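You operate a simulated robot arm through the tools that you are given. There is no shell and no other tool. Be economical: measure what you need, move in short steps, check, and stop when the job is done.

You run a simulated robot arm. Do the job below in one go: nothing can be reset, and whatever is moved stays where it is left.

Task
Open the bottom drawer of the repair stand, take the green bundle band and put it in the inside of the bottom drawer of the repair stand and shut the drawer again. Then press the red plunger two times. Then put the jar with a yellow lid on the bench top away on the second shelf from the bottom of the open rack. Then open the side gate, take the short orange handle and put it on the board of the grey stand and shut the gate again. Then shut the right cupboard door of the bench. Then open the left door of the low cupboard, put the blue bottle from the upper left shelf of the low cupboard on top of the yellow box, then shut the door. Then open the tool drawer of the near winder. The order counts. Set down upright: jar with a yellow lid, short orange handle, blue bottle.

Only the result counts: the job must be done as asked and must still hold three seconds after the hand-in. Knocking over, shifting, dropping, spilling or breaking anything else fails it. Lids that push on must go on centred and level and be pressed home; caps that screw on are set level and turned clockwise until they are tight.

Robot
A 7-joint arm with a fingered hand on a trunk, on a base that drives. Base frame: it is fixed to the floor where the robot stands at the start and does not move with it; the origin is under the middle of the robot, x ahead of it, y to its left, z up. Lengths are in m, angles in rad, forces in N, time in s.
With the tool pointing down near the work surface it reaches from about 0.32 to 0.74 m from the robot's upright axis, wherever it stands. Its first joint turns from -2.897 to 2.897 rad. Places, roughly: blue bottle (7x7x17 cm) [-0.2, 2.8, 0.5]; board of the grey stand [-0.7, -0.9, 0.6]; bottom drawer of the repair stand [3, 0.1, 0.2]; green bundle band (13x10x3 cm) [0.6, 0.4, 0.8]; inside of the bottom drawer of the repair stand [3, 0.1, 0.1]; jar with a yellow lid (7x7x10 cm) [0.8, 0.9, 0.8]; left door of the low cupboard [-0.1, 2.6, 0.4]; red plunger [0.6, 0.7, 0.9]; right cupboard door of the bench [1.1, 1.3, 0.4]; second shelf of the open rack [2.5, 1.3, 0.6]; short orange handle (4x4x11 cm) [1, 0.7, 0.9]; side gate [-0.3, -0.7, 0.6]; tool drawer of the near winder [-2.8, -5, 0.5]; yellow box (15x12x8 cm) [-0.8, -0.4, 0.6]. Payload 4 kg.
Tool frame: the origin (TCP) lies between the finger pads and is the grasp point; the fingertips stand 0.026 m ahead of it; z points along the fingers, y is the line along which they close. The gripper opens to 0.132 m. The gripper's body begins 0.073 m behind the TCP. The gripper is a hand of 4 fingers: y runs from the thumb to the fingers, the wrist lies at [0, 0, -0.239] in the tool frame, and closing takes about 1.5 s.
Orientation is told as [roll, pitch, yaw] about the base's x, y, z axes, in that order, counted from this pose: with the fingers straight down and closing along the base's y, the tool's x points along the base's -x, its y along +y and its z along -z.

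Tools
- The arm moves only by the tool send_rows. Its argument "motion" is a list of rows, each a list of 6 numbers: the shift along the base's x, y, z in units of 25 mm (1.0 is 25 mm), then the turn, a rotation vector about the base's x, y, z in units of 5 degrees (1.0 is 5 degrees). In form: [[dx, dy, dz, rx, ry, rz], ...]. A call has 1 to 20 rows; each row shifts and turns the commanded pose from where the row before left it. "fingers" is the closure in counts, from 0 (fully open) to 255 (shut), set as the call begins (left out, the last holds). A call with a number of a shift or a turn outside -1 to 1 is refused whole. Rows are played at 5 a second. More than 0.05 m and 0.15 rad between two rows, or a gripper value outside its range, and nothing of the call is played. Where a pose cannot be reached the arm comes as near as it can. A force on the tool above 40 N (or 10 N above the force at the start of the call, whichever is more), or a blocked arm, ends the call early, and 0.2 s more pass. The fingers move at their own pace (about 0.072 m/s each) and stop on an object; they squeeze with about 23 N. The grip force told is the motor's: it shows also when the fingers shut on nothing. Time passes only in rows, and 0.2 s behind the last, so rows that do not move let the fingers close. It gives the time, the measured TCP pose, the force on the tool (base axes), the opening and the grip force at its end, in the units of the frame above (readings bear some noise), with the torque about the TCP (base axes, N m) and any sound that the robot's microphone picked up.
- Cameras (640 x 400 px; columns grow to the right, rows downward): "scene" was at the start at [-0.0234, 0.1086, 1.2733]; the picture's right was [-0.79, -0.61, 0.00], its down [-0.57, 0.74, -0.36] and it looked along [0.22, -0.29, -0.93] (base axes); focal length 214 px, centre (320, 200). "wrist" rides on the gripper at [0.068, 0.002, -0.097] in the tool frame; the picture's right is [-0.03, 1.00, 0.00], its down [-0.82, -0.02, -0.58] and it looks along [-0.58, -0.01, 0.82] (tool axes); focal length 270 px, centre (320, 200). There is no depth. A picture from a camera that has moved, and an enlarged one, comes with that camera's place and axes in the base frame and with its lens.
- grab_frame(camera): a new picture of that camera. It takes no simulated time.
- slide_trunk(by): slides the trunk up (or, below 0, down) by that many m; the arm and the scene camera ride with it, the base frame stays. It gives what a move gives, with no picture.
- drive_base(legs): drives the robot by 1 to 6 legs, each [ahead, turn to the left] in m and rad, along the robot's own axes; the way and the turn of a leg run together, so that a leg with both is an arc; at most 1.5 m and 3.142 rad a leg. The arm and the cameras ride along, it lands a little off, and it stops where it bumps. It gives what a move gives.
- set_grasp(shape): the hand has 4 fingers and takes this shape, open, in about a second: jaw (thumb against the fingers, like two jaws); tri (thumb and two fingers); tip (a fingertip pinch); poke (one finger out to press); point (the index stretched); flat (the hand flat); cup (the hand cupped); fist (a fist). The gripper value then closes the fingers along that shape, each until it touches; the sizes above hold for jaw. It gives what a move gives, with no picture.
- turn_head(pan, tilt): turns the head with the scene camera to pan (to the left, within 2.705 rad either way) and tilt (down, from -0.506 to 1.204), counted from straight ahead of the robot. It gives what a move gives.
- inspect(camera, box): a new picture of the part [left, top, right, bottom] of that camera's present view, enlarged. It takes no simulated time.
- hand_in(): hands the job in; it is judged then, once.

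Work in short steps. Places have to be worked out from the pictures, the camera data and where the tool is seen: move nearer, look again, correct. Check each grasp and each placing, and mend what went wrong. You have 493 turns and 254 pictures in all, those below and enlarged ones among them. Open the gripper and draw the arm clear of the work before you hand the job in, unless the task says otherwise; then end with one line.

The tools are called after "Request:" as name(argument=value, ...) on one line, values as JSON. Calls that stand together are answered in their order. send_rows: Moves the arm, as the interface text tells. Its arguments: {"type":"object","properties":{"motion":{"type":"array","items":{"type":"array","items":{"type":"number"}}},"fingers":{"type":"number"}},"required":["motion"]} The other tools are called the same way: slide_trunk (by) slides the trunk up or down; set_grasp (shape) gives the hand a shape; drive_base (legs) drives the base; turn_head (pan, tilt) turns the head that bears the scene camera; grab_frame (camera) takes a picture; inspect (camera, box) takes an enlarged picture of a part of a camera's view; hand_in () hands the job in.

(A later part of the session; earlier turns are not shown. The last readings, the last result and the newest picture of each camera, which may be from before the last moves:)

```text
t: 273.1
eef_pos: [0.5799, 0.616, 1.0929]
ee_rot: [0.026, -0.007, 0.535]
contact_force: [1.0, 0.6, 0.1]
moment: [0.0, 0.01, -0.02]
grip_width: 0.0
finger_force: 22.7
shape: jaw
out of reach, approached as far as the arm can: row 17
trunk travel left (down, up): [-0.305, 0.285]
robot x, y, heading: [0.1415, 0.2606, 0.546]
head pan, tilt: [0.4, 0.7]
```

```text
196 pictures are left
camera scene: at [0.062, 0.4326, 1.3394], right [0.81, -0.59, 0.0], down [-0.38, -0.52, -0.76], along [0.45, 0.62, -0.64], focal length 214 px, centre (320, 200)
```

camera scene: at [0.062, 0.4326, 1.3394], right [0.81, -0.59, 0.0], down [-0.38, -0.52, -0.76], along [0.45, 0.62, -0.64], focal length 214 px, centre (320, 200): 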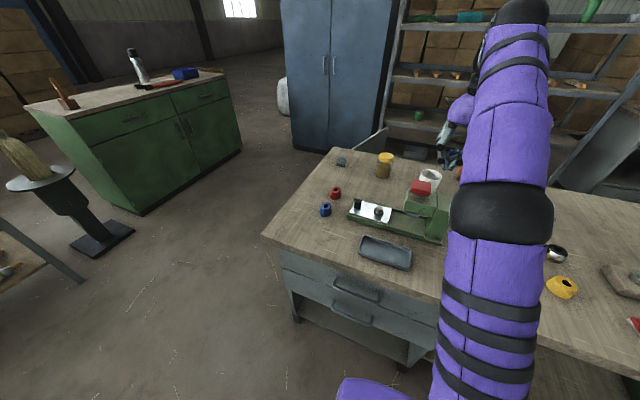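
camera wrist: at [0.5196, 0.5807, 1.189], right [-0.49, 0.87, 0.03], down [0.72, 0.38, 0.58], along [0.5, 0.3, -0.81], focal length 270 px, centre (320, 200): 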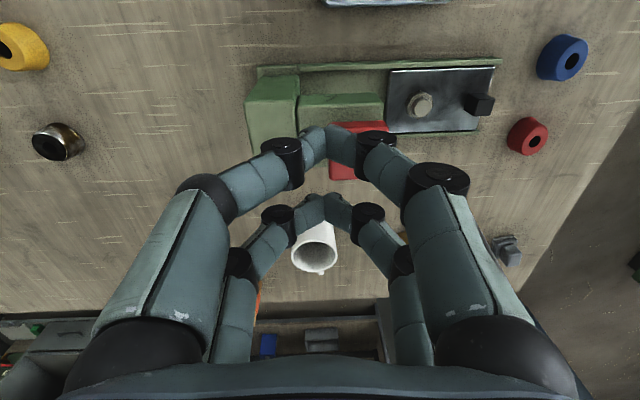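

Zoom on the plunger for shape.

Request:
inspect(camera="scene", box=[340, 150, 460, 270])

```text
3.33 times, centred on (400, 210) of scene
camera zoom: at [0.062, 0.4326, 1.3394], right [0.81, -0.59, 0.0], down [-0.38, -0.52, -0.76], along [0.45, 0.62, -0.64], focal length 715 px, centre (53, 167)
```

zoom: 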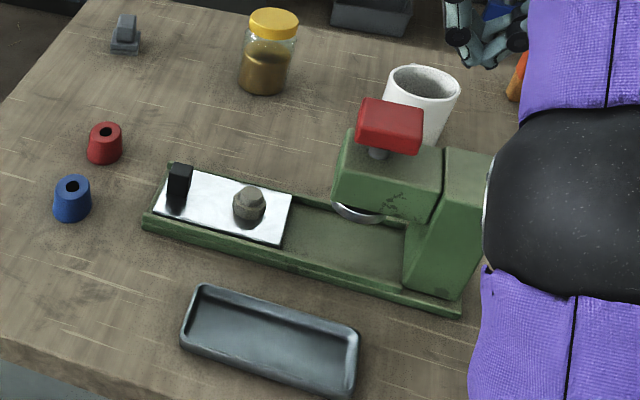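

Cap top at about (0.615,0.68,0.955). I go over it, down to just above.

Request:
send_rows(motion=[[0.2, 0.3, -0.6, 0, 0, 0], [0.2, 0.4, -0.6, 0, 0, 0], [0.3, 0.6, -0.6, 0, 0, 0], [0.35, 0.6, -0.6, 0, 0, 0], [0.35, 0.66, -0.6, 0, 0, 0]])

Request:
grab_frame(camera="wrist")

Request:
inspect(camera="scene", box=[340, 150, 460, 270])

```text
t: 274.3
eef_pos: [0.6146, 0.6811, 1.0173]
ee_rot: [0.026, -0.002, 0.537]
contact_force: [0.2, -0.9, -1.2]
moment: [0.0, -0.02, 0.01]
grip_width: 0.0001
finger_force: 23.1
shape: jaw
trunk travel left (down, up): [-0.305, 0.285]
robot x, y, heading: [0.1376, 0.2645, 0.544]
head pan, tilt: [0.4, 0.7]
```

```text
194 pictures are left
camera wrist: at [0.5547, 0.6459, 1.1132], right [-0.49, 0.87, 0.03], down [0.72, 0.39, 0.58], along [0.5, 0.3, -0.81], focal length 270 px, centre (320, 200)
```

wrist: 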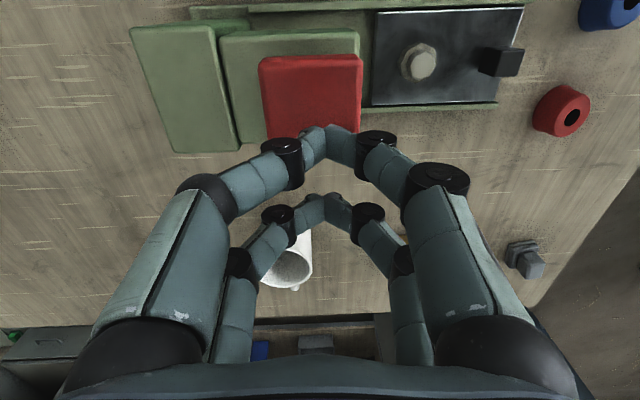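

```text
3.33 times, centred on (400, 210) of scene
camera zoom: at [0.0617, 0.4327, 1.3393], right [0.81, -0.59, 0.0], down [-0.38, -0.52, -0.76], along [0.45, 0.62, -0.64], focal length 715 px, centre (53, 167)
```

zoom: 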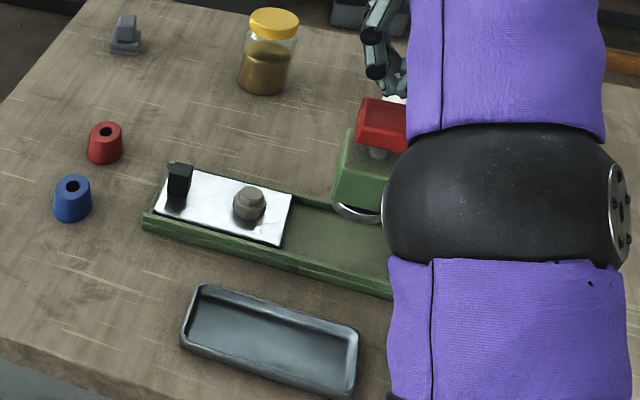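

Cap is nearer than assumed: about (0.588,0.663) with its top near 0.98. I shift back over it a bit higher and look.

Request:
send_rows(motion=[[0, 0, 0.6, 0, 0, 0], [-0.55, -0.35, 0, 0, 0, 0], [-0.5, -0.35, 0, 0, 0, 0]])

Request:
grab_frame(camera="wrist")

```text
t: 275.1
eef_pos: [0.5881, 0.6622, 1.032]
ee_rot: [0.026, -0.003, 0.537]
contact_force: [-0.3, 0.5, -0.5]
moment: [0.01, 0.01, 0.03]
grip_width: 0.0001
finger_force: 23.4
shape: jaw
out of reach, approached as far as the arm can: row 1
trunk travel left (down, up): [-0.305, 0.285]
robot x, y, heading: [0.1387, 0.2649, 0.543]
head pan, tilt: [0.4, 0.7]
```

```text
192 pictures are left
camera wrist: at [0.5288, 0.6271, 1.1282], right [-0.49, 0.87, 0.03], down [0.72, 0.39, 0.58], along [0.49, 0.3, -0.81], focal length 270 px, centre (320, 200)
```

wrist: 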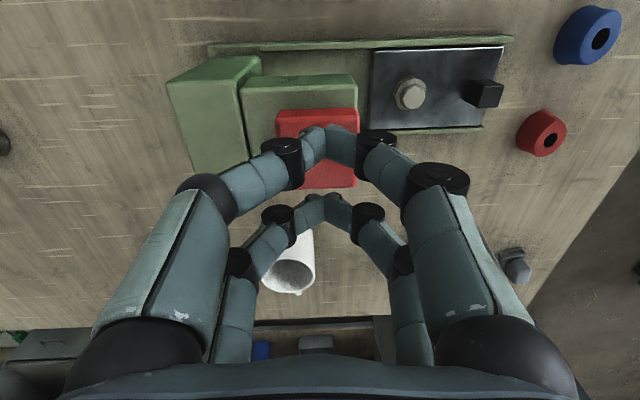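

Cap centre resolves to (0.597,0.669), top ≈0.95. I shift 1 cm and descend in small steps, pressing the first time.

Request:
send_rows(motion=[[0.32, 0.25, -0.4, 0, 0, 0], [0, 0, -0.5, 0, 0, 0], [0, 0, -0.5, 0, 0, 0], [0, 0, -0.3, 0, 0, 0], [0, 0, -0.2, 0, 0, 0], [0, 0, -0.2, 0, 0, 0], [0, 0, -0.2, 0, 0, 0], [0, 0, -0.2, 0, 0, 0]])

Request:
grab_frame(camera="wrist")

```text
t: 276.8
eef_pos: [0.5946, 0.6676, 0.9802]
ee_rot: [0.03, -0.019, 0.54]
contact_force: [-2.6, -0.4, 15.7]
moment: [-0.18, 0.38, -0.02]
grip_width: 0.0001
finger_force: 23.5
shape: jaw
trunk travel left (down, up): [-0.305, 0.285]
robot x, y, heading: [0.1367, 0.2619, 0.541]
head pan, tilt: [0.4, 0.7]
heard: click
stopped in row 8: the force on the tool passed its limit at 45 N (the readings are from after the stop); the commanded pose is now the measured one
```

```text
191 pictures are left
camera wrist: at [0.5345, 0.6321, 1.0759], right [-0.49, 0.87, 0.03], down [0.71, 0.38, 0.59], along [0.5, 0.31, -0.81], focal length 270 px, centre (320, 200)
```

wrist: 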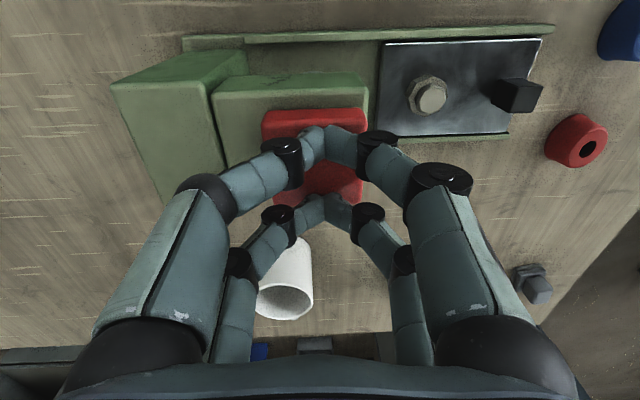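

First press clicked. Lift so it springs back, then check before pressing again.

Request:
send_rows(motion=[[0, 0, 0.5, 0, 0, 0], [0, 0, 0.7, 0, 0, 0], [0, 0, 0, 0, 0, 0], [0, 0, 0, 0, 0, 0]])

Request:
send_rows(motion=[[0, 0, -0.5, 0, 0, 0], [0, 0, -0.3, 0, 0, 0], [0, 0, -0.2, 0, 0, 0], [0, 0, -0.2, 0, 0, 0], [0, 0, -0.2, 0, 0, 0], [0, 0, -0.2, 0, 0, 0]])

```text
t: 277.8
eef_pos: [0.5964, 0.6695, 1.008]
ee_rot: [0.03, -0.012, 0.54]
contact_force: [0.2, 0.3, -0.2]
moment: [-0.01, 0.03, -0.01]
grip_width: 0.0001
finger_force: 23.1
shape: jaw
trunk travel left (down, up): [-0.305, 0.285]
robot x, y, heading: [0.1361, 0.2665, 0.542]
head pan, tilt: [0.4, 0.7]
```

```text
t: 279.0
eef_pos: [0.5971, 0.6684, 0.9814]
ee_rot: [0.033, -0.028, 0.542]
contact_force: [-2.2, -1.5, 17.3]
moment: [-0.18, 0.41, 0.02]
grip_width: 0.0
finger_force: 22.8
shape: jaw
trunk travel left (down, up): [-0.305, 0.285]
robot x, y, heading: [0.1382, 0.2614, 0.541]
head pan, tilt: [0.4, 0.7]
heard: click
stopped in row 6: the force on the tool passed its limit at 44 N (the readings are from after the stop); the commanded pose is now the measured one
```

Second click heard. Lift off, tuck, and drive round into the aisle behind the bench.

Request:
send_rows(motion=[[0, 0, 0.5, 0, 0, 0], [0, 0, 0.7, 0, 0, 0], [-0.6, -0.4, 0.3, 0, 0, 0], [-0.85, -0.6, 0, 0, 0, 0], [-0.85, -0.6, 0, 0, 0, 0], [-0.85, -0.8, 0, 0, 0, 0], [-0.7, -0.8, 0, 0, 0, 0], [-0.3, -1, 0, 0, 0, 0], [0, -1, 0, 0, 0, 0], [0, -0.8, 0, 0, 0, 0]])

Request:
inspect(camera="scene", box=[340, 120, 500, 270])

Request:
drive_base(legs=[[0, -1.66], [1.4, 0], [0.98, 0], [0, 1.5], [1.5, 0], [0.08, 0]])

```text
t: 281.2
eef_pos: [0.4936, 0.5193, 1.017]
ee_rot: [0.03, -0.025, 0.541]
contact_force: [0.3, -0.6, -0.8]
moment: [0.01, 0.03, 0.01]
grip_width: 0.0
finger_force: 23.1
shape: jaw
trunk travel left (down, up): [-0.305, 0.285]
robot x, y, heading: [0.1441, 0.2642, 0.547]
head pan, tilt: [0.4, 0.7]
```

```text
2.67 times, centred on (420, 195) of scene
camera zoom: at [0.0616, 0.4328, 1.3393], right [0.81, -0.59, 0.0], down [-0.38, -0.52, -0.76], along [0.45, 0.62, -0.64], focal length 572 px, centre (53, 213)
```

zoom: 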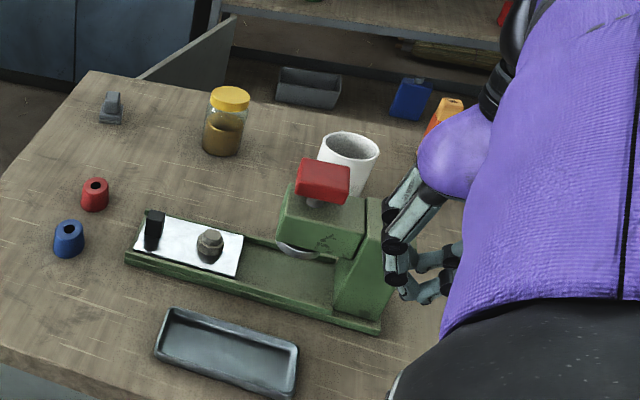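

```text
t: 309.2
eef_pos: [3.0348, -1.1205, 1.0163]
ee_rot: [0.032, -0.026, 0.377]
contact_force: [0.1, -0.3, 0.2]
moment: [-0.05, 0.0, -0.02]
grip_width: 0.0
finger_force: 23.7
shape: jaw
trunk travel left (down, up): [-0.305, 0.285]
robot x, y, heading: [2.6436, -1.3139, 0.381]
head pan, tilt: [0.4, 0.7]
```

Now into the aisle; first half, then look ahead.

Request:
drive_base(legs=[[0, 1.62], [1.4, 0]])

Request:
turn_head(pan=0.15, tilt=0.5)

Request:
grab_frame(camera="scene")

```text
t: 320.5
eef_pos: [1.8518, 0.3398, 1.0166]
ee_rot: [0.033, -0.027, 2.0]
contact_force: [0.4, 0.2, -0.4]
moment: [-0.01, -0.01, 0.01]
grip_width: 0.0
finger_force: 22.8
shape: jaw
trunk travel left (down, up): [-0.305, 0.285]
robot x, y, heading: [2.0639, -0.0418, 2.005]
head pan, tilt: [0.4, 0.7]
```

```text
t: 321.3
eef_pos: [1.8513, 0.3401, 1.0168]
ee_rot: [0.032, -0.025, 1.999]
contact_force: [-0.2, 0.3, -0.6]
moment: [0.0, -0.03, -0.01]
grip_width: 0.0001
finger_force: 22.8
shape: jaw
trunk travel left (down, up): [-0.305, 0.285]
robot x, y, heading: [2.0621, -0.0415, 2.001]
head pan, tilt: [0.15, 0.499]
```

```text
189 pictures are left
camera scene: at [1.904, -0.0822, 1.357], right [0.84, 0.55, 0.0], down [0.26, -0.4, -0.88], along [-0.48, 0.73, -0.48], focal length 214 px, centre (320, 200)
```

scene: 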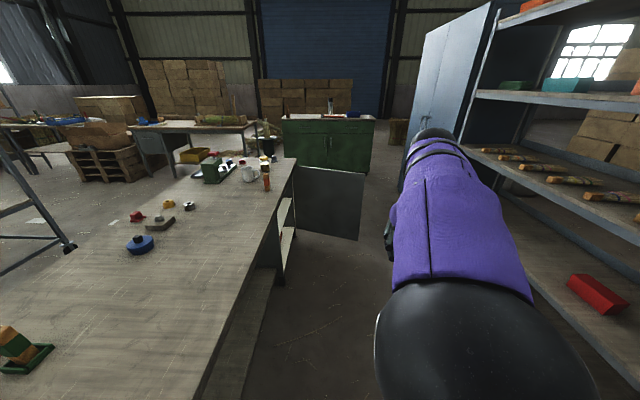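

The open door's outer edge is near (1.36,1.38). I stop at about l=0 short of it and turn to face the bench from behind.

Request:
drive_base(legs=[[0, 0.13], [1.12, 0], [0, 1.54]])

Request:
turn_head(pan=-0.3, tilt=0.7)

Request:
grab_frame(camera="scene")

```text
t: 331.9
eef_pos: [1.112, 0.665, 1.0149]
ee_rot: [0.032, -0.026, -2.611]
contact_force: [0.0, -0.1, -0.2]
moment: [0.02, -0.03, -0.02]
grip_width: 0.0
finger_force: 22.9
shape: jaw
trunk travel left (down, up): [-0.305, 0.285]
robot x, y, heading: [1.4684, 0.914, -2.608]
head pan, tilt: [0.15, 0.499]
```

```text
t: 332.8
eef_pos: [1.1107, 0.6639, 1.0167]
ee_rot: [0.03, -0.026, -2.611]
contact_force: [0.7, -0.7, 0.2]
moment: [0.03, 0.02, 0.01]
grip_width: 0.0
finger_force: 22.7
shape: jaw
trunk travel left (down, up): [-0.305, 0.285]
robot x, y, heading: [1.4718, 0.9173, -2.61]
head pan, tilt: [-0.3, 0.7]
```

```text
188 pictures are left
camera scene: at [1.5161, 0.7947, 1.3393], right [-0.23, 0.97, 0.0], down [0.63, 0.15, -0.77], along [-0.74, -0.18, -0.64], focal length 214 px, centre (320, 200)
```

scene: 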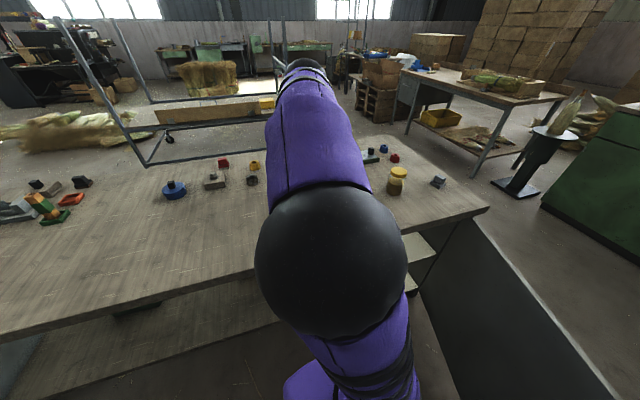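

Jar stands at about (0.77,0.93). I roll 6 cm closer, then turn the hand towards it and tilt it to a shallow, near-horizontal approach (needed for the shelf).

Request:
drive_base(legs=[[0.06, 0]])

Request:
send_rows(motion=[[0, 0.9, 0, 0, 0, -0.9], [0, 0.9, 0, 0, 0, -0.9], [0, 0.9, 0, 0, 0, -0.9], [0, 0.9, 0, 0, 0, -0.9], [0, 0.9, 0, 0, 0, -0.9], [0, 0.9, 0, 0, 0, -0.9], [0, 0.9, 0, 0, 0, -0.8], [0, 0.9, 0, 0, 0, -0.7], [0, 0.9, 0, 0, 0, 0], [0, 0.6, 0, 0, 0, 0]], fingers=40)

Request:
grab_frame(camera="scene")

```text
t: 333.7
eef_pos: [1.059, 0.6335, 1.016]
ee_rot: [0.031, -0.025, -2.612]
contact_force: [0.0, -0.2, 0.1]
moment: [0.0, -0.01, 0.0]
grip_width: 0.0
finger_force: 22.8
shape: jaw
trunk travel left (down, up): [-0.305, 0.285]
robot x, y, heading: [1.4154, 0.8825, -2.607]
head pan, tilt: [-0.3, 0.7]
```

```text
t: 335.9
eef_pos: [1.0591, 0.8517, 1.0154]
ee_rot: [0.032, -0.026, 3.069]
contact_force: [0.5, -1.4, 1.4]
moment: [0.0, 0.0, 0.05]
grip_width: 0.1111
finger_force: 0.2
shape: jaw
trunk travel left (down, up): [-0.305, 0.285]
robot x, y, heading: [1.4165, 0.8845, -2.608]
head pan, tilt: [-0.3, 0.7]
```

```text
187 pictures are left
camera scene: at [1.4643, 0.7642, 1.3393], right [-0.23, 0.97, 0.0], down [0.63, 0.15, -0.76], along [-0.74, -0.18, -0.64], focal length 214 px, centre (320, 200)
```

scene: 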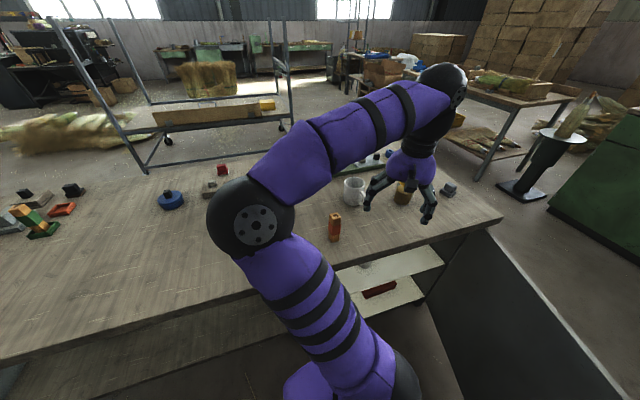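

Now tilt to 20° below level and come to 14 cm short of the jar.

Request:
send_rows(motion=[[0, 0.2, 0, 0.07, 1, 0], [0, 0.2, 0, 0.07, 1, 0], [0, 0.2, 0, 0.07, 1, 0], [0, 0.2, 0, 0.07, 1, 0], [0, 0.2, 0, 0.07, 1, 0], [0, 0.2, -0.2, 0.07, 1, 0], [-0.5, 0.2, -0.5, 0.07, 1, 0], [-0.5, 0.2, -0.5, 0.07, 1, 0], [-0.5, 0.2, -0.5, 0.07, 1, 0], [-0.5, 0.2, -0.5, 0.07, 1, 0], [-0.5, 0.2, -0.5, 0.07, 1, 0], [-0.5, 0.2, -0.5, 0.07, 1, 0], [-0.5, 0.2, -0.5, 0.07, 1, 0], [-0.5, 0.2, -0.5, 0.07, 1, 0]])

Request:
grab_frame(camera="wrist")

Request:
grab_frame(camera="scene")

```text
t: 338.9
eef_pos: [0.925, 0.9323, 0.9441]
ee_rot: [0.038, -1.25, 3.065]
contact_force: [-0.4, 0.8, -1.0]
moment: [0.01, 0.0, 0.04]
grip_width: 0.1112
finger_force: 0.1
shape: jaw
out of reach, approached as far as the arm can: row 12, 13, 14
trunk travel left (down, up): [-0.305, 0.285]
robot x, y, heading: [1.4132, 0.8872, -2.613]
head pan, tilt: [-0.3, 0.7]
```

```text
186 pictures are left
camera wrist: at [1.0367, 0.9267, 0.9091], right [-0.05, -1.0, 0.04], down [0.29, 0.02, 0.96], along [-0.96, 0.06, 0.29], focal length 270 px, centre (320, 200)
```

wrist: 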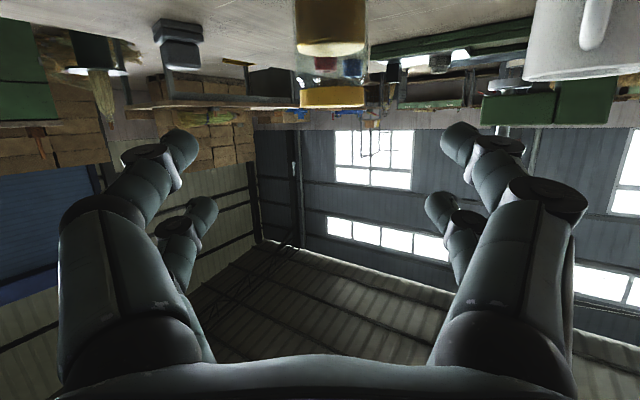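

```text
185 pictures are left
camera scene: at [1.4645, 0.7641, 1.3393], right [-0.23, 0.97, 0.0], down [0.63, 0.15, -0.76], along [-0.74, -0.18, -0.64], focal length 214 px, centre (320, 200)
```

scene: 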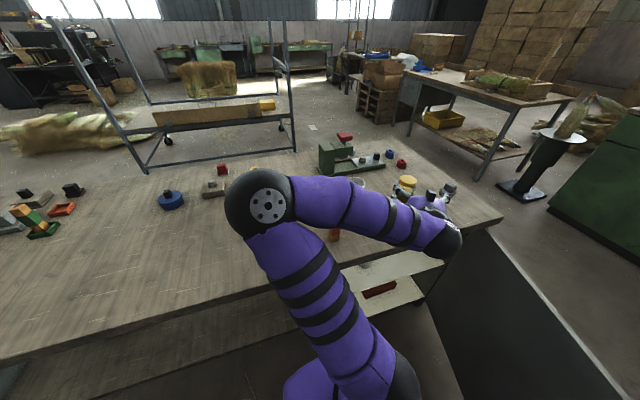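

The jar appears centred laterally at y≈0.928. I lower and advance towards it in two moves.

Request:
send_rows(motion=[[-0.6, 0, -0.8, 0, 0, 0], [-0.6, 0, -0.8, 0, 0, 0], [-0.6, 0, -0.8, 0, 0, 0]])

Request:
grab_frame(camera="wrist")

```text
t: 339.7
eef_pos: [0.8784, 0.9323, 0.8844]
ee_rot: [0.037, -1.251, 3.066]
contact_force: [-0.5, 0.0, 0.1]
moment: [0.0, 0.02, 0.01]
grip_width: 0.1109
finger_force: 0.1
shape: jaw
trunk travel left (down, up): [-0.305, 0.285]
robot x, y, heading: [1.4157, 0.8849, -2.608]
head pan, tilt: [-0.3, 0.7]
```

```text
184 pictures are left
camera wrist: at [0.9911, 0.9262, 0.8487], right [-0.05, -1.0, 0.04], down [0.29, 0.02, 0.96], along [-0.95, 0.06, 0.29], focal length 270 px, centre (320, 200)
```

wrist: 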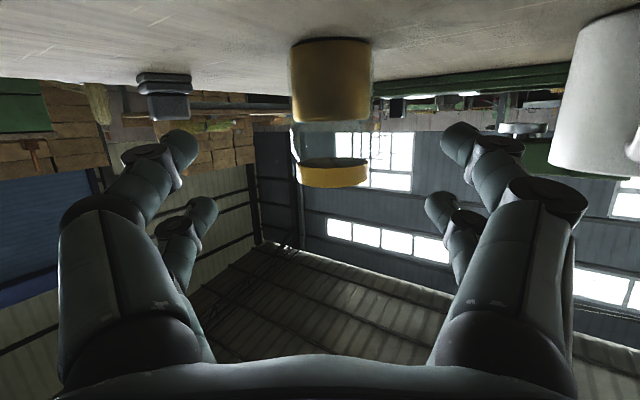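

Lower 3 cm more and slide forward round the jar.

Request:
send_rows(motion=[[-0.3, -0.1, -0.6, 0, 0, 0], [-0.5, 0, -0.5, 0, 0, 0], [-0.8, 0, 0, 0, 0, 0], [-0.8, 0, 0, 0, 0, 0], [-0.8, 0, 0, 0, 0, 0], [-0.8, 0, 0, 0, 0, 0]])

Request:
grab_frame(camera="wrist")

```text
t: 341.1
eef_pos: [0.7806, 0.9301, 0.8555]
ee_rot: [0.036, -1.25, 3.066]
contact_force: [0.3, 0.1, -0.4]
moment: [0.01, 0.0, 0.04]
grip_width: 0.1112
finger_force: 0.1
shape: jaw
trunk travel left (down, up): [-0.305, 0.285]
robot x, y, heading: [1.4157, 0.8846, -2.61]
head pan, tilt: [-0.3, 0.7]
```

```text
183 pictures are left
camera wrist: at [0.8916, 0.9235, 0.8212], right [-0.05, -1.0, 0.04], down [0.29, 0.02, 0.96], along [-0.96, 0.06, 0.29], focal length 270 px, centre (320, 200)
```

wrist: 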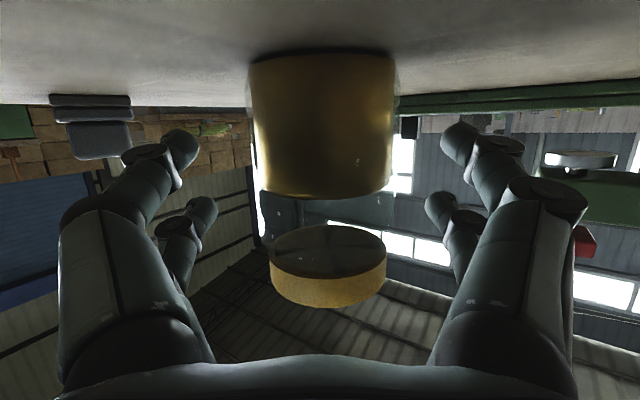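

Well placed; 1 cm more and close.

Request:
send_rows(motion=[[-0.4, 0, 0, 0, 0, 0], [0, 0, 0, 0, 0, 0]])

Request:
send_rows(motion=[[0, 0, 0, 0, 0, 0], [0, 0, 0, 0, 0, 0], [0, 0, 0, 0, 0, 0], [0, 0, 0, 0, 0, 0], [0, 0, 0, 0, 0, 0]], fingers=255)

Request:
send_rows(motion=[[0, 0, 0.4, 0, 0, 0], [0, 0, 0.8, 0, 0, 0], [0, 0, 0.8, 0, 0, 0]])

Request:
grab_frame(camera="wrist")

```text
t: 341.7
eef_pos: [0.7692, 0.9311, 0.856]
ee_rot: [0.039, -1.249, 3.064]
contact_force: [0.2, -0.3, -0.3]
moment: [0.01, 0.03, -0.02]
grip_width: 0.1112
finger_force: 0.1
shape: jaw
trunk travel left (down, up): [-0.305, 0.285]
robot x, y, heading: [1.4161, 0.8866, -2.608]
head pan, tilt: [-0.3, 0.7]
```

```text
t: 342.9
eef_pos: [0.7701, 0.9287, 0.8563]
ee_rot: [0.038, -1.251, 3.065]
contact_force: [-0.4, -0.3, 0.7]
moment: [-0.03, -0.11, -0.02]
grip_width: 0.0508
finger_force: 23.0
shape: jaw
trunk travel left (down, up): [-0.305, 0.285]
robot x, y, heading: [1.415, 0.8851, -2.609]
head pan, tilt: [-0.3, 0.7]
```

```text
t: 343.7
eef_pos: [0.769, 0.9304, 0.9058]
ee_rot: [0.036, -1.248, 3.065]
contact_force: [-0.7, 0.6, -3.4]
moment: [0.0, 0.01, -0.02]
grip_width: 0.051
finger_force: 22.4
shape: jaw
trunk travel left (down, up): [-0.305, 0.285]
robot x, y, heading: [1.4177, 0.8908, -2.606]
head pan, tilt: [-0.3, 0.7]
```

```text
182 pictures are left
camera wrist: at [0.8812, 0.9243, 0.8714], right [-0.05, -1.0, 0.04], down [0.29, 0.02, 0.96], along [-0.96, 0.06, 0.29], focal length 270 px, centre (320, 200)
```

wrist: 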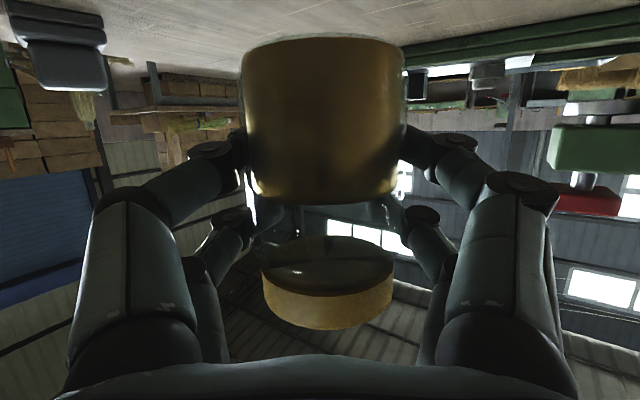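

Jar held. I draw it back and up, keeping its tilt, then reverse away from the bench.

Request:
send_rows(motion=[[0, 0, 1, 0, 0, 0], [0, 0, 1, 0, 0, 0], [0.5, 0, 0.8, 0, 0, 0], [0.8, 0, 0.5, 0, 0, 0], [0.8, 0, 0.5, 0, 0, 0], [0.8, 0, 0.2, 0, 0, 0], [0.8, 0, 0, 0, 0, 0], [0.8, 0, 0, 0, 0, 0], [0.8, 0, 0, 0, 0, 0]])

Request:
drive_base(legs=[[-0.24, 0]])

Request:
turn_head(pan=2.6, tilt=0.5)

Request:
grab_frame(camera="scene")

```text
t: 345.7
eef_pos: [0.9028, 0.929, 1.0054]
ee_rot: [0.037, -1.249, 3.065]
contact_force: [-0.8, -0.1, -3.6]
moment: [0.01, -0.01, 0.0]
grip_width: 0.0508
finger_force: 23.0
shape: jaw
trunk travel left (down, up): [-0.305, 0.285]
robot x, y, heading: [1.4139, 0.8875, -2.608]
head pan, tilt: [-0.3, 0.7]
```

```text
t: 347.5
eef_pos: [1.1095, 1.0521, 1.0063]
ee_rot: [0.037, -1.249, 3.066]
contact_force: [0.1, 1.4, -3.8]
moment: [0.03, 0.02, 0.03]
grip_width: 0.0509
finger_force: 23.0
shape: jaw
trunk travel left (down, up): [-0.305, 0.285]
robot x, y, heading: [1.6198, 1.0074, -2.607]
head pan, tilt: [-0.3, 0.7]
```

```text
t: 350.0
eef_pos: [1.1096, 1.0519, 1.0046]
ee_rot: [0.037, -1.249, 3.067]
contact_force: [0.2, -0.3, -3.7]
moment: [0.0, 0.0, 0.0]
grip_width: 0.0507
finger_force: 22.8
shape: jaw
trunk travel left (down, up): [-0.305, 0.285]
robot x, y, heading: [1.6224, 1.0094, -2.61]
head pan, tilt: [2.601, 0.499]
```

```text
181 pictures are left
camera scene: at [1.8454, 0.9056, 1.3571], right [-0.01, -1.0, 0.0], down [-0.48, 0.0, -0.88], along [0.88, -0.01, -0.48], focal length 214 px, centre (320, 200)
```

scene: 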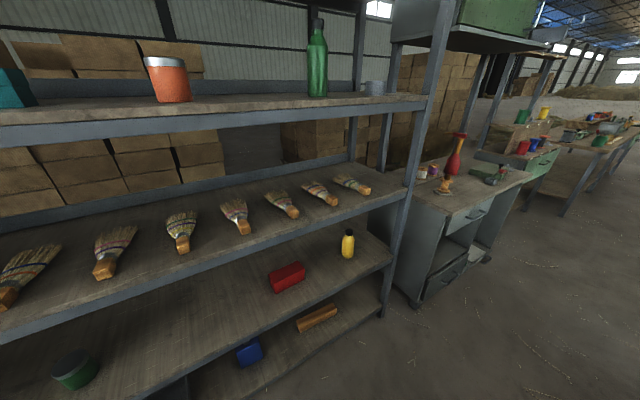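

Shelf 2 has free space between the green cup (l≈0.3) and red block (l≈-0.46); I aim for about (2.375,1.326). I turn left to face the rack.

Request:
drive_base(legs=[[0, 3.14]])

Request:
turn_head(pan=0.3, tilt=0.7)

Request:
grab_frame(camera="scene")

```text
t: 358.6
eef_pos: [2.1363, 0.9548, 1.0047]
ee_rot: [0.038, -1.249, -0.089]
contact_force: [0.1, 0.0, -3.5]
moment: [-0.02, 0.01, 0.01]
grip_width: 0.0501
finger_force: 23.1
shape: jaw
trunk travel left (down, up): [-0.305, 0.285]
robot x, y, heading: [1.6221, 1.0062, 0.517]
head pan, tilt: [2.601, 0.499]
```

```text
t: 360.7
eef_pos: [2.1374, 0.9554, 1.004]
ee_rot: [0.038, -1.249, -0.09]
contact_force: [-0.2, -0.4, -4.6]
moment: [0.0, -0.05, 0.04]
grip_width: 0.0503
finger_force: 22.9
shape: jaw
trunk travel left (down, up): [-0.305, 0.285]
robot x, y, heading: [1.6227, 1.0101, 0.517]
head pan, tilt: [0.3, 0.7]
```

```text
180 pictures are left
camera scene: at [1.5565, 1.172, 1.3393], right [0.73, -0.68, 0.0], down [-0.44, -0.47, -0.76], along [0.52, 0.56, -0.64], focal length 214 px, centre (320, 200)
```

scene: 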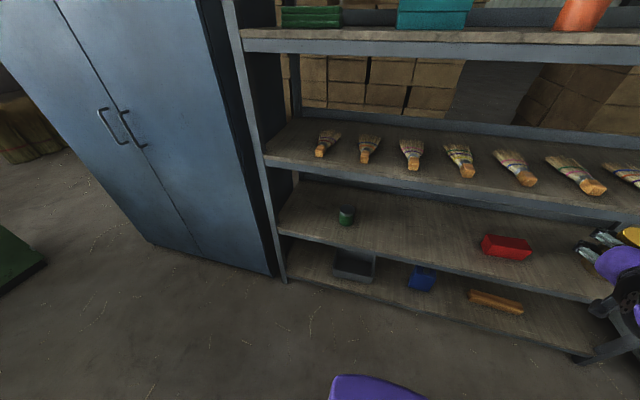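

Turn 0.5 rad left so the hand points at the free spot, and lower the trunk.

Request:
drive_base(legs=[[0, 0.5]])

Request:
slide_trunk(by=-0.3)

Request:
turn_head(pan=-0.5, tilt=0.6)

Request:
grab_frame(camera="scene")

Request:
grab_frame(camera="wrist")

```text
t: 362.7
eef_pos: [2.0991, 1.2094, 1.0053]
ee_rot: [0.04, -1.25, 0.412]
contact_force: [-0.1, 0.8, -4.4]
moment: [-0.02, 0.0, -0.01]
grip_width: 0.0499
finger_force: 23.2
shape: jaw
trunk travel left (down, up): [-0.305, 0.285]
robot x, y, heading: [1.6228, 1.0098, 1.027]
head pan, tilt: [0.3, 0.7]
```

```text
t: 365.7
eef_pos: [2.0993, 1.2093, 0.7063]
ee_rot: [0.037, -1.249, 0.411]
contact_force: [0.3, 0.8, -3.7]
moment: [0.02, 0.01, -0.02]
grip_width: 0.0503
finger_force: 23.0
shape: jaw
trunk travel left (down, up): [-0.005, 0.585]
robot x, y, heading: [1.6232, 1.0091, 1.023]
head pan, tilt: [0.3, 0.7]
```

```text
t: 366.8
eef_pos: [2.0987, 1.2083, 0.706]
ee_rot: [0.04, -1.248, 0.412]
contact_force: [0.2, 0.7, -4.2]
moment: [0.01, -0.02, 0.01]
grip_width: 0.05
finger_force: 22.5
shape: jaw
trunk travel left (down, up): [-0.005, 0.585]
robot x, y, heading: [1.6223, 1.0066, 1.021]
head pan, tilt: [-0.499, 0.6]
```

```text
179 pictures are left
camera scene: at [1.5411, 1.0797, 1.0479], right [0.5, -0.87, 0.0], down [-0.49, -0.28, -0.82], along [0.71, 0.41, -0.57], focal length 214 px, centre (320, 200)
```

scene: 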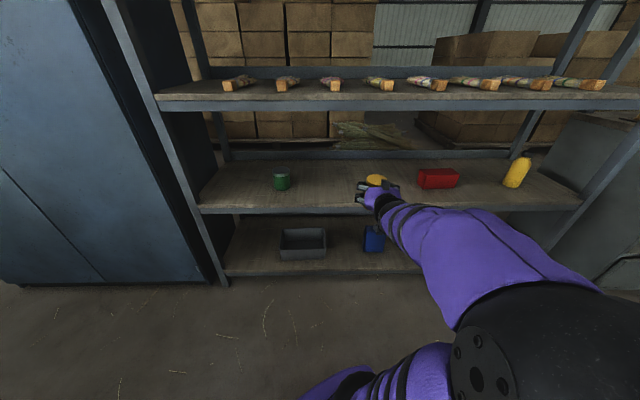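

```text
178 pictures are left
camera wrist: at [1.9938, 1.1626, 0.6704], right [-0.43, 0.9, 0.04], down [-0.25, -0.15, 0.96], along [0.87, 0.4, 0.29], focal length 270 px, centre (320, 200)
```

wrist: 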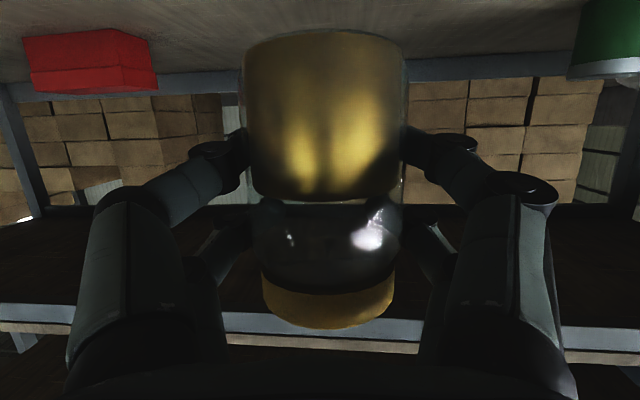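

Well centred between block and cup. Move in over the shelf, lowering to TCP z≈0.62.

Request:
send_rows(motion=[[0, 0, -0.9, 0, 0, 0], [0, 0, -0.9, 0, 0, 0], [0, 0, -0.9, 0, 0, 0], [0, 0, -0.6, 0, 0, 0], [0.85, 0.37, 0, 0, 0, 0], [0.85, 0.37, 0, 0, 0, 0], [0.85, 0.37, 0, 0, 0, 0], [0.85, 0.37, 0, 0, 0, 0], [0.85, 0.37, 0, 0, 0, 0], [0.85, 0.37, 0, 0, 0, 0], [0.85, 0.37, 0, 0, 0, 0], [0.85, 0.37, 0, 0, 0, 0], [0.85, 0.37, 0, 0, 0, 0]])

Request:
grab_frame(camera="scene")

Request:
grab_frame(camera="wrist")

```text
t: 369.6
eef_pos: [2.2891, 1.2906, 0.6234]
ee_rot: [0.038, -1.25, 0.413]
contact_force: [0.3, -0.6, -3.6]
moment: [-0.01, 0.02, 0.0]
grip_width: 0.0504
finger_force: 22.7
shape: jaw
trunk travel left (down, up): [-0.005, 0.585]
robot x, y, heading: [1.6229, 1.0063, 1.029]
head pan, tilt: [-0.499, 0.6]
```

```text
177 pictures are left
camera scene: at [1.5411, 1.0797, 1.048], right [0.5, -0.87, 0.0], down [-0.49, -0.28, -0.82], along [0.71, 0.41, -0.57], focal length 214 px, centre (320, 200)
```

scene: 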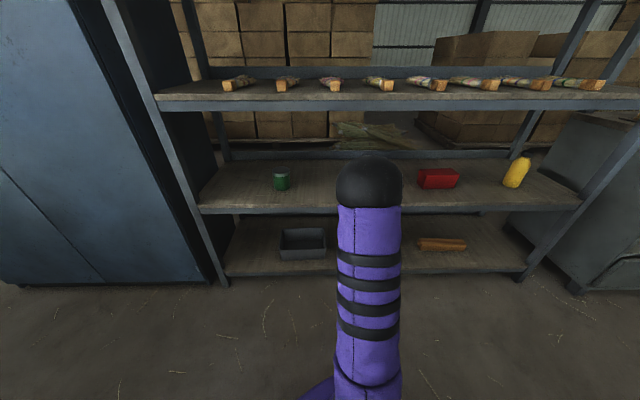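

```text
176 pictures are left
camera wrist: at [2.1855, 1.2455, 0.5884], right [-0.43, 0.9, 0.04], down [-0.25, -0.16, 0.96], along [0.87, 0.4, 0.29], focal length 270 px, centre (320, 200)
```

wrist: 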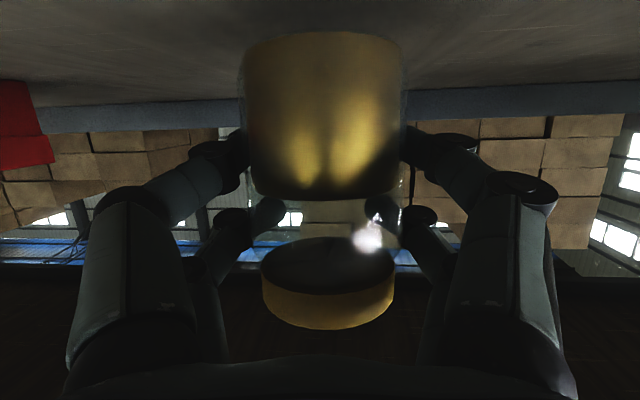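

7 cm further in, then lower slowly to contact.

Request:
send_rows(motion=[[0.85, 0.37, 0, 0, 0, 0], [0.85, 0.37, 0, 0, 0, 0], [0.85, 0.37, 0, 0, 0, 0], [0, 0, -0.4, 0, 0, 0], [0, 0, -0.4, 0, 0, 0], [0, 0, -0.2, 0, 0, 0], [0, 0, -0.2, 0, 0, 0], [0, 0, -0.2, 0, 0, 0], [0, 0, -0.2, 0, 0, 0]])

Request:
grab_frame(camera="wrist")

```text
t: 371.3
eef_pos: [2.3548, 1.3208, 0.6051]
ee_rot: [0.045, -1.276, 0.409]
contact_force: [-0.2, 0.3, 12.9]
moment: [-0.35, 0.23, -0.06]
grip_width: 0.0497
finger_force: 23.4
shape: jaw
trunk travel left (down, up): [-0.005, 0.585]
robot x, y, heading: [1.6212, 1.006, 1.02]
head pan, tilt: [-0.499, 0.6]
stopped in row 8: the force on the tool passed its limit at 42 N (the readings are from after the stop); the commanded pose is now the measured one
```

```text
175 pictures are left
camera wrist: at [2.2508, 1.2748, 0.5668], right [-0.43, 0.9, 0.04], down [-0.27, -0.17, 0.95], along [0.86, 0.4, 0.32], focal length 270 px, centre (320, 200)
```

wrist: 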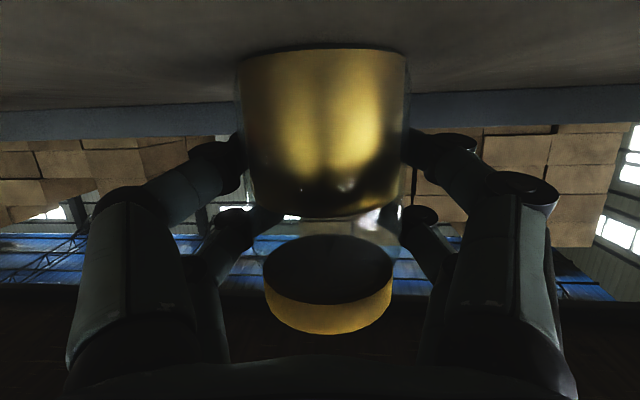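

Contact at z 0.605. I release gently.

Request:
send_rows(motion=[[0, 0, 0.1, 0, 0, 0], [0, 0, 0, 0, 0, 0]])

Request:
send_rows(motion=[[0, 0, 0, 0, 0, 0], [0, 0, 0, 0, 0, 0], [0, 0, 0, 0, 0, 0], [0, 0, 0, 0, 0, 0], [0, 0, 0, 0, 0, 0]], fingers=40)

Request:
grab_frame(camera="wrist")

```text
t: 371.9
eef_pos: [2.3546, 1.3216, 0.6048]
ee_rot: [0.046, -1.273, 0.408]
contact_force: [2.6, 1.1, 11.9]
moment: [-0.28, 0.2, 0.02]
grip_width: 0.05
finger_force: 22.8
shape: jaw
trunk travel left (down, up): [-0.005, 0.585]
robot x, y, heading: [1.6239, 1.0064, 1.02]
head pan, tilt: [-0.499, 0.6]
```

```text
t: 373.1
eef_pos: [2.3536, 1.3201, 0.6024]
ee_rot: [0.044, -1.27, 0.407]
contact_force: [0.3, -0.8, 0.1]
moment: [0.0, -0.01, 0.01]
grip_width: 0.1109
finger_force: 0.2
shape: jaw
trunk travel left (down, up): [-0.005, 0.585]
robot x, y, heading: [1.6275, 1.0087, 1.029]
head pan, tilt: [-0.499, 0.6]
```

```text
174 pictures are left
camera wrist: at [2.2503, 1.2745, 0.5663], right [-0.43, 0.9, 0.04], down [-0.26, -0.17, 0.95], along [0.86, 0.4, 0.31], focal length 270 px, centre (320, 200)
```

wrist: 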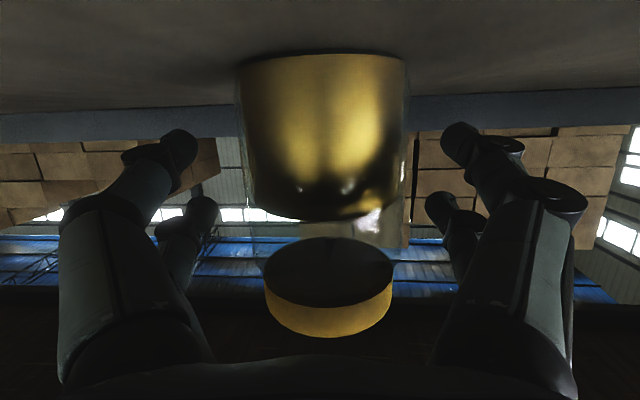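

Jar stands. Draw the hand straight back out along its axis and look.

Request:
send_rows(motion=[[-0.8, -0.35, 0.2, 0, 0, 0], [-0.85, -0.37, 0.2, 0, 0, 0], [-0.85, -0.37, 0.2, 0, 0, 0], [-0.85, -0.37, 0.2, 0, 0, 0], [-0.85, -0.37, 0.2, 0, 0, 0], [-0.85, -0.37, 0.2, 0, 0, 0], [-0.85, -0.37, 0.2, 0, 0, 0], [-0.85, -0.37, 0.2, 0, 0, 0], [-0.85, -0.37, 0.2, 0, 0, 0], [-0.85, -0.37, 0.2, 0, 0, 0], [-0.85, -0.37, 0.2, 0, 0, 0]])

Request:
grab_frame(camera="scene")

Request:
grab_frame(camera="wrist")

```text
t: 375.5
eef_pos: [2.1213, 1.2199, 0.6582]
ee_rot: [0.042, -1.272, 0.41]
contact_force: [0.1, -0.2, 0.7]
moment: [-0.02, 0.0, 0.01]
grip_width: 0.1108
finger_force: 0.0
shape: jaw
trunk travel left (down, up): [-0.005, 0.585]
robot x, y, heading: [1.6252, 1.0078, 1.024]
head pan, tilt: [-0.499, 0.6]
```

```text
173 pictures are left
camera scene: at [1.5411, 1.0797, 1.0479], right [0.5, -0.87, 0.0], down [-0.49, -0.28, -0.82], along [0.71, 0.41, -0.57], focal length 214 px, centre (320, 200)
```

scene: 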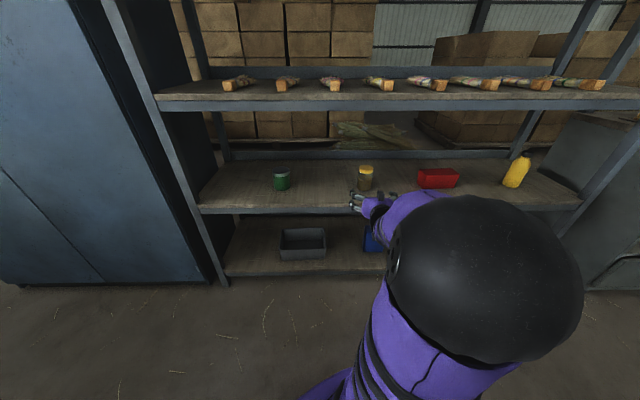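

```text
172 pictures are left
camera wrist: at [2.0187, 1.174, 0.6207], right [-0.43, 0.9, 0.04], down [-0.26, -0.16, 0.95], along [0.86, 0.4, 0.31], focal length 270 px, centre (320, 200)
```

wrist: 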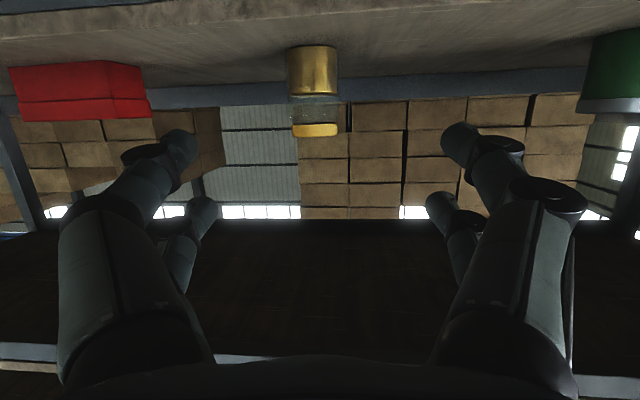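

The jar stands upright on the second shelf. Next the gate: I raise the trunk and put the arm into travel pose (hand down).

Request:
slide_trunk(by=0.3)

Request:
send_rows(motion=[[-0.2, -0.1, 0.2, -0.4, 0.91, 0], [-0.2, -0.1, 0.2, -0.4, 0.91, 0], [-0.2, -0.1, 0.2, -0.4, 0.91, 0], [-0.2, -0.1, 0.2, -0.4, 0.91, 0], [-0.2, -0.1, 0.2, -0.4, 0.91, 0], [-0.2, -0.1, 0, -0.4, 0.91, 0], [-0.2, -0.1, 0, -0.4, 0.91, 0], [-0.2, -0.1, 0, -0.4, 0.91, 0], [-0.2, -0.1, 0, -0.4, 0.91, 0], [-0.2, -0.1, 0, -0.4, 0.91, 0], [0, 0, 0, -0.4, 0.91, 0], [0, 0, 0, -0.4, 0.91, 0], [0, 0, 0, -0.4, 0.91, 0], [0, 0, 0, -0.4, 0.91, 0]], fingers=0)

Request:
grab_frame(camera="scene")

```text
t: 378.5
eef_pos: [2.1225, 1.2201, 0.9591]
ee_rot: [0.046, -1.272, 0.406]
contact_force: [0.3, 0.2, 0.5]
moment: [0.0, 0.02, 0.0]
grip_width: 0.1109
finger_force: 0.0
shape: jaw
trunk travel left (down, up): [-0.305, 0.285]
robot x, y, heading: [1.6259, 1.0063, 1.03]
head pan, tilt: [-0.499, 0.6]
```

```text
t: 381.5
eef_pos: [2.0709, 1.1958, 0.9823]
ee_rot: [0.04, -0.054, 0.412]
contact_force: [-0.3, -0.7, 1.1]
moment: [-0.01, 0.0, -0.01]
grip_width: 0.1318
finger_force: 0.0
shape: jaw
trunk travel left (down, up): [-0.305, 0.285]
robot x, y, heading: [1.624, 1.0101, 1.021]
head pan, tilt: [-0.499, 0.6]
```

```text
171 pictures are left
camera scene: at [1.5408, 1.0796, 1.3479], right [0.5, -0.87, 0.0], down [-0.49, -0.28, -0.83], along [0.71, 0.41, -0.56], focal length 214 px, centre (320, 200)
```

scene: 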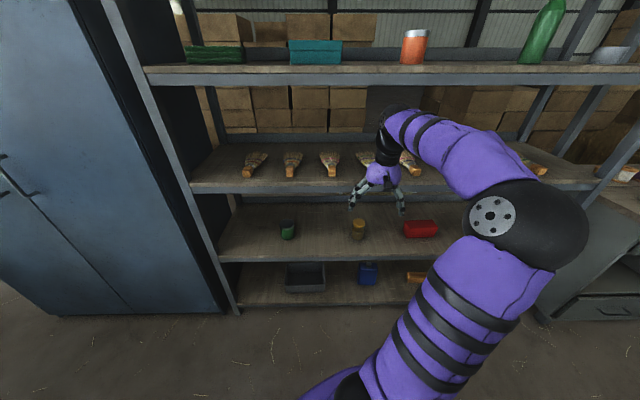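

Drive the known way round to the front of the grey stand, facing its gate.

Request:
drive_base(legs=[[0, -2.18], [1.3, 0], [1.23, 0], [0, -1.615], [1.5, 0], [0.08, 0]])

```text
t: 411.6
eef_pos: [0.7645, -1.7492, 0.9833]
ee_rot: [0.039, -0.058, 2.908]
contact_force: [0.3, 0.5, -0.4]
moment: [0.01, -0.03, 0.01]
grip_width: 0.1319
finger_force: 0.0
shape: jaw
trunk travel left (down, up): [-0.305, 0.285]
robot x, y, heading: [1.2323, -1.8681, -2.76]
head pan, tilt: [-0.499, 0.6]
```

Request:
drive_base(legs=[[0, -1.306], [1.4, 0], [0.4, 0], [0, 1.47]])

Request:
turn_head(pan=0.0, tilt=0.8)

Request:
grab_frame(camera="scene")

```text
t: 428.2
eef_pos: [-0.3505, -0.4032, 0.9835]
ee_rot: [0.038, -0.056, 3.088]
contact_force: [0.1, 1.5, 0.0]
moment: [0.06, 0.0, 0.01]
grip_width: 0.132
finger_force: 0.0
shape: jaw
trunk travel left (down, up): [-0.305, 0.285]
robot x, y, heading: [0.1349, -0.4396, -2.587]
head pan, tilt: [-0.499, 0.6]
```

```text
t: 429.2
eef_pos: [-0.3497, -0.4039, 0.9842]
ee_rot: [0.041, -0.057, 3.088]
contact_force: [-0.5, 0.0, -0.3]
moment: [0.03, 0.02, -0.01]
grip_width: 0.1317
finger_force: 0.0
shape: jaw
trunk travel left (down, up): [-0.305, 0.285]
robot x, y, heading: [0.1348, -0.4374, -2.587]
head pan, tilt: [0.0, 0.799]
```

```text
170 pictures are left
camera scene: at [0.2005, -0.5781, 1.3311], right [-0.53, 0.85, 0.0], down [0.61, 0.38, -0.7], along [-0.59, -0.37, -0.72], focal length 214 px, centre (320, 200)
```

scene: 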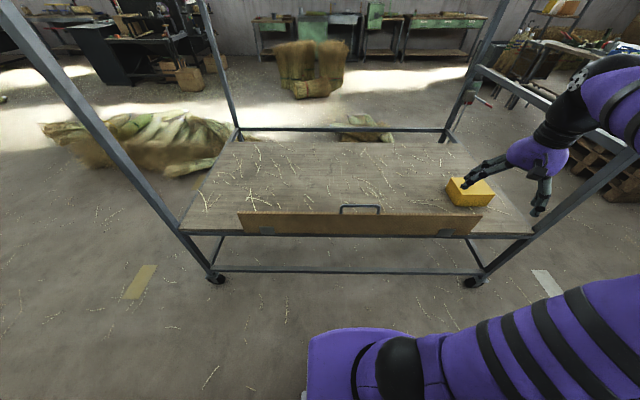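

The gate is a bottom-hinged flap with a handle on its top edge. Zoom in.

Request:
inspect(camera="scene", box=[230, 170, 490, 270])

```text
2.46 times, centred on (360, 220) of scene
camera zoom: at [0.2005, -0.5781, 1.3311], right [-0.53, 0.85, 0.0], down [0.61, 0.38, -0.7], along [-0.59, -0.37, -0.72], focal length 528 px, centre (222, 151)
```

zoom: 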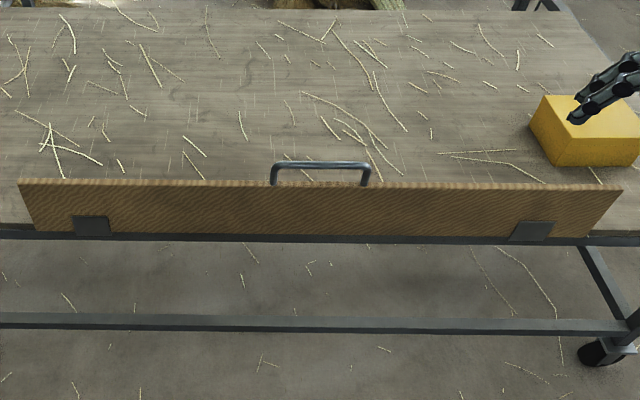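

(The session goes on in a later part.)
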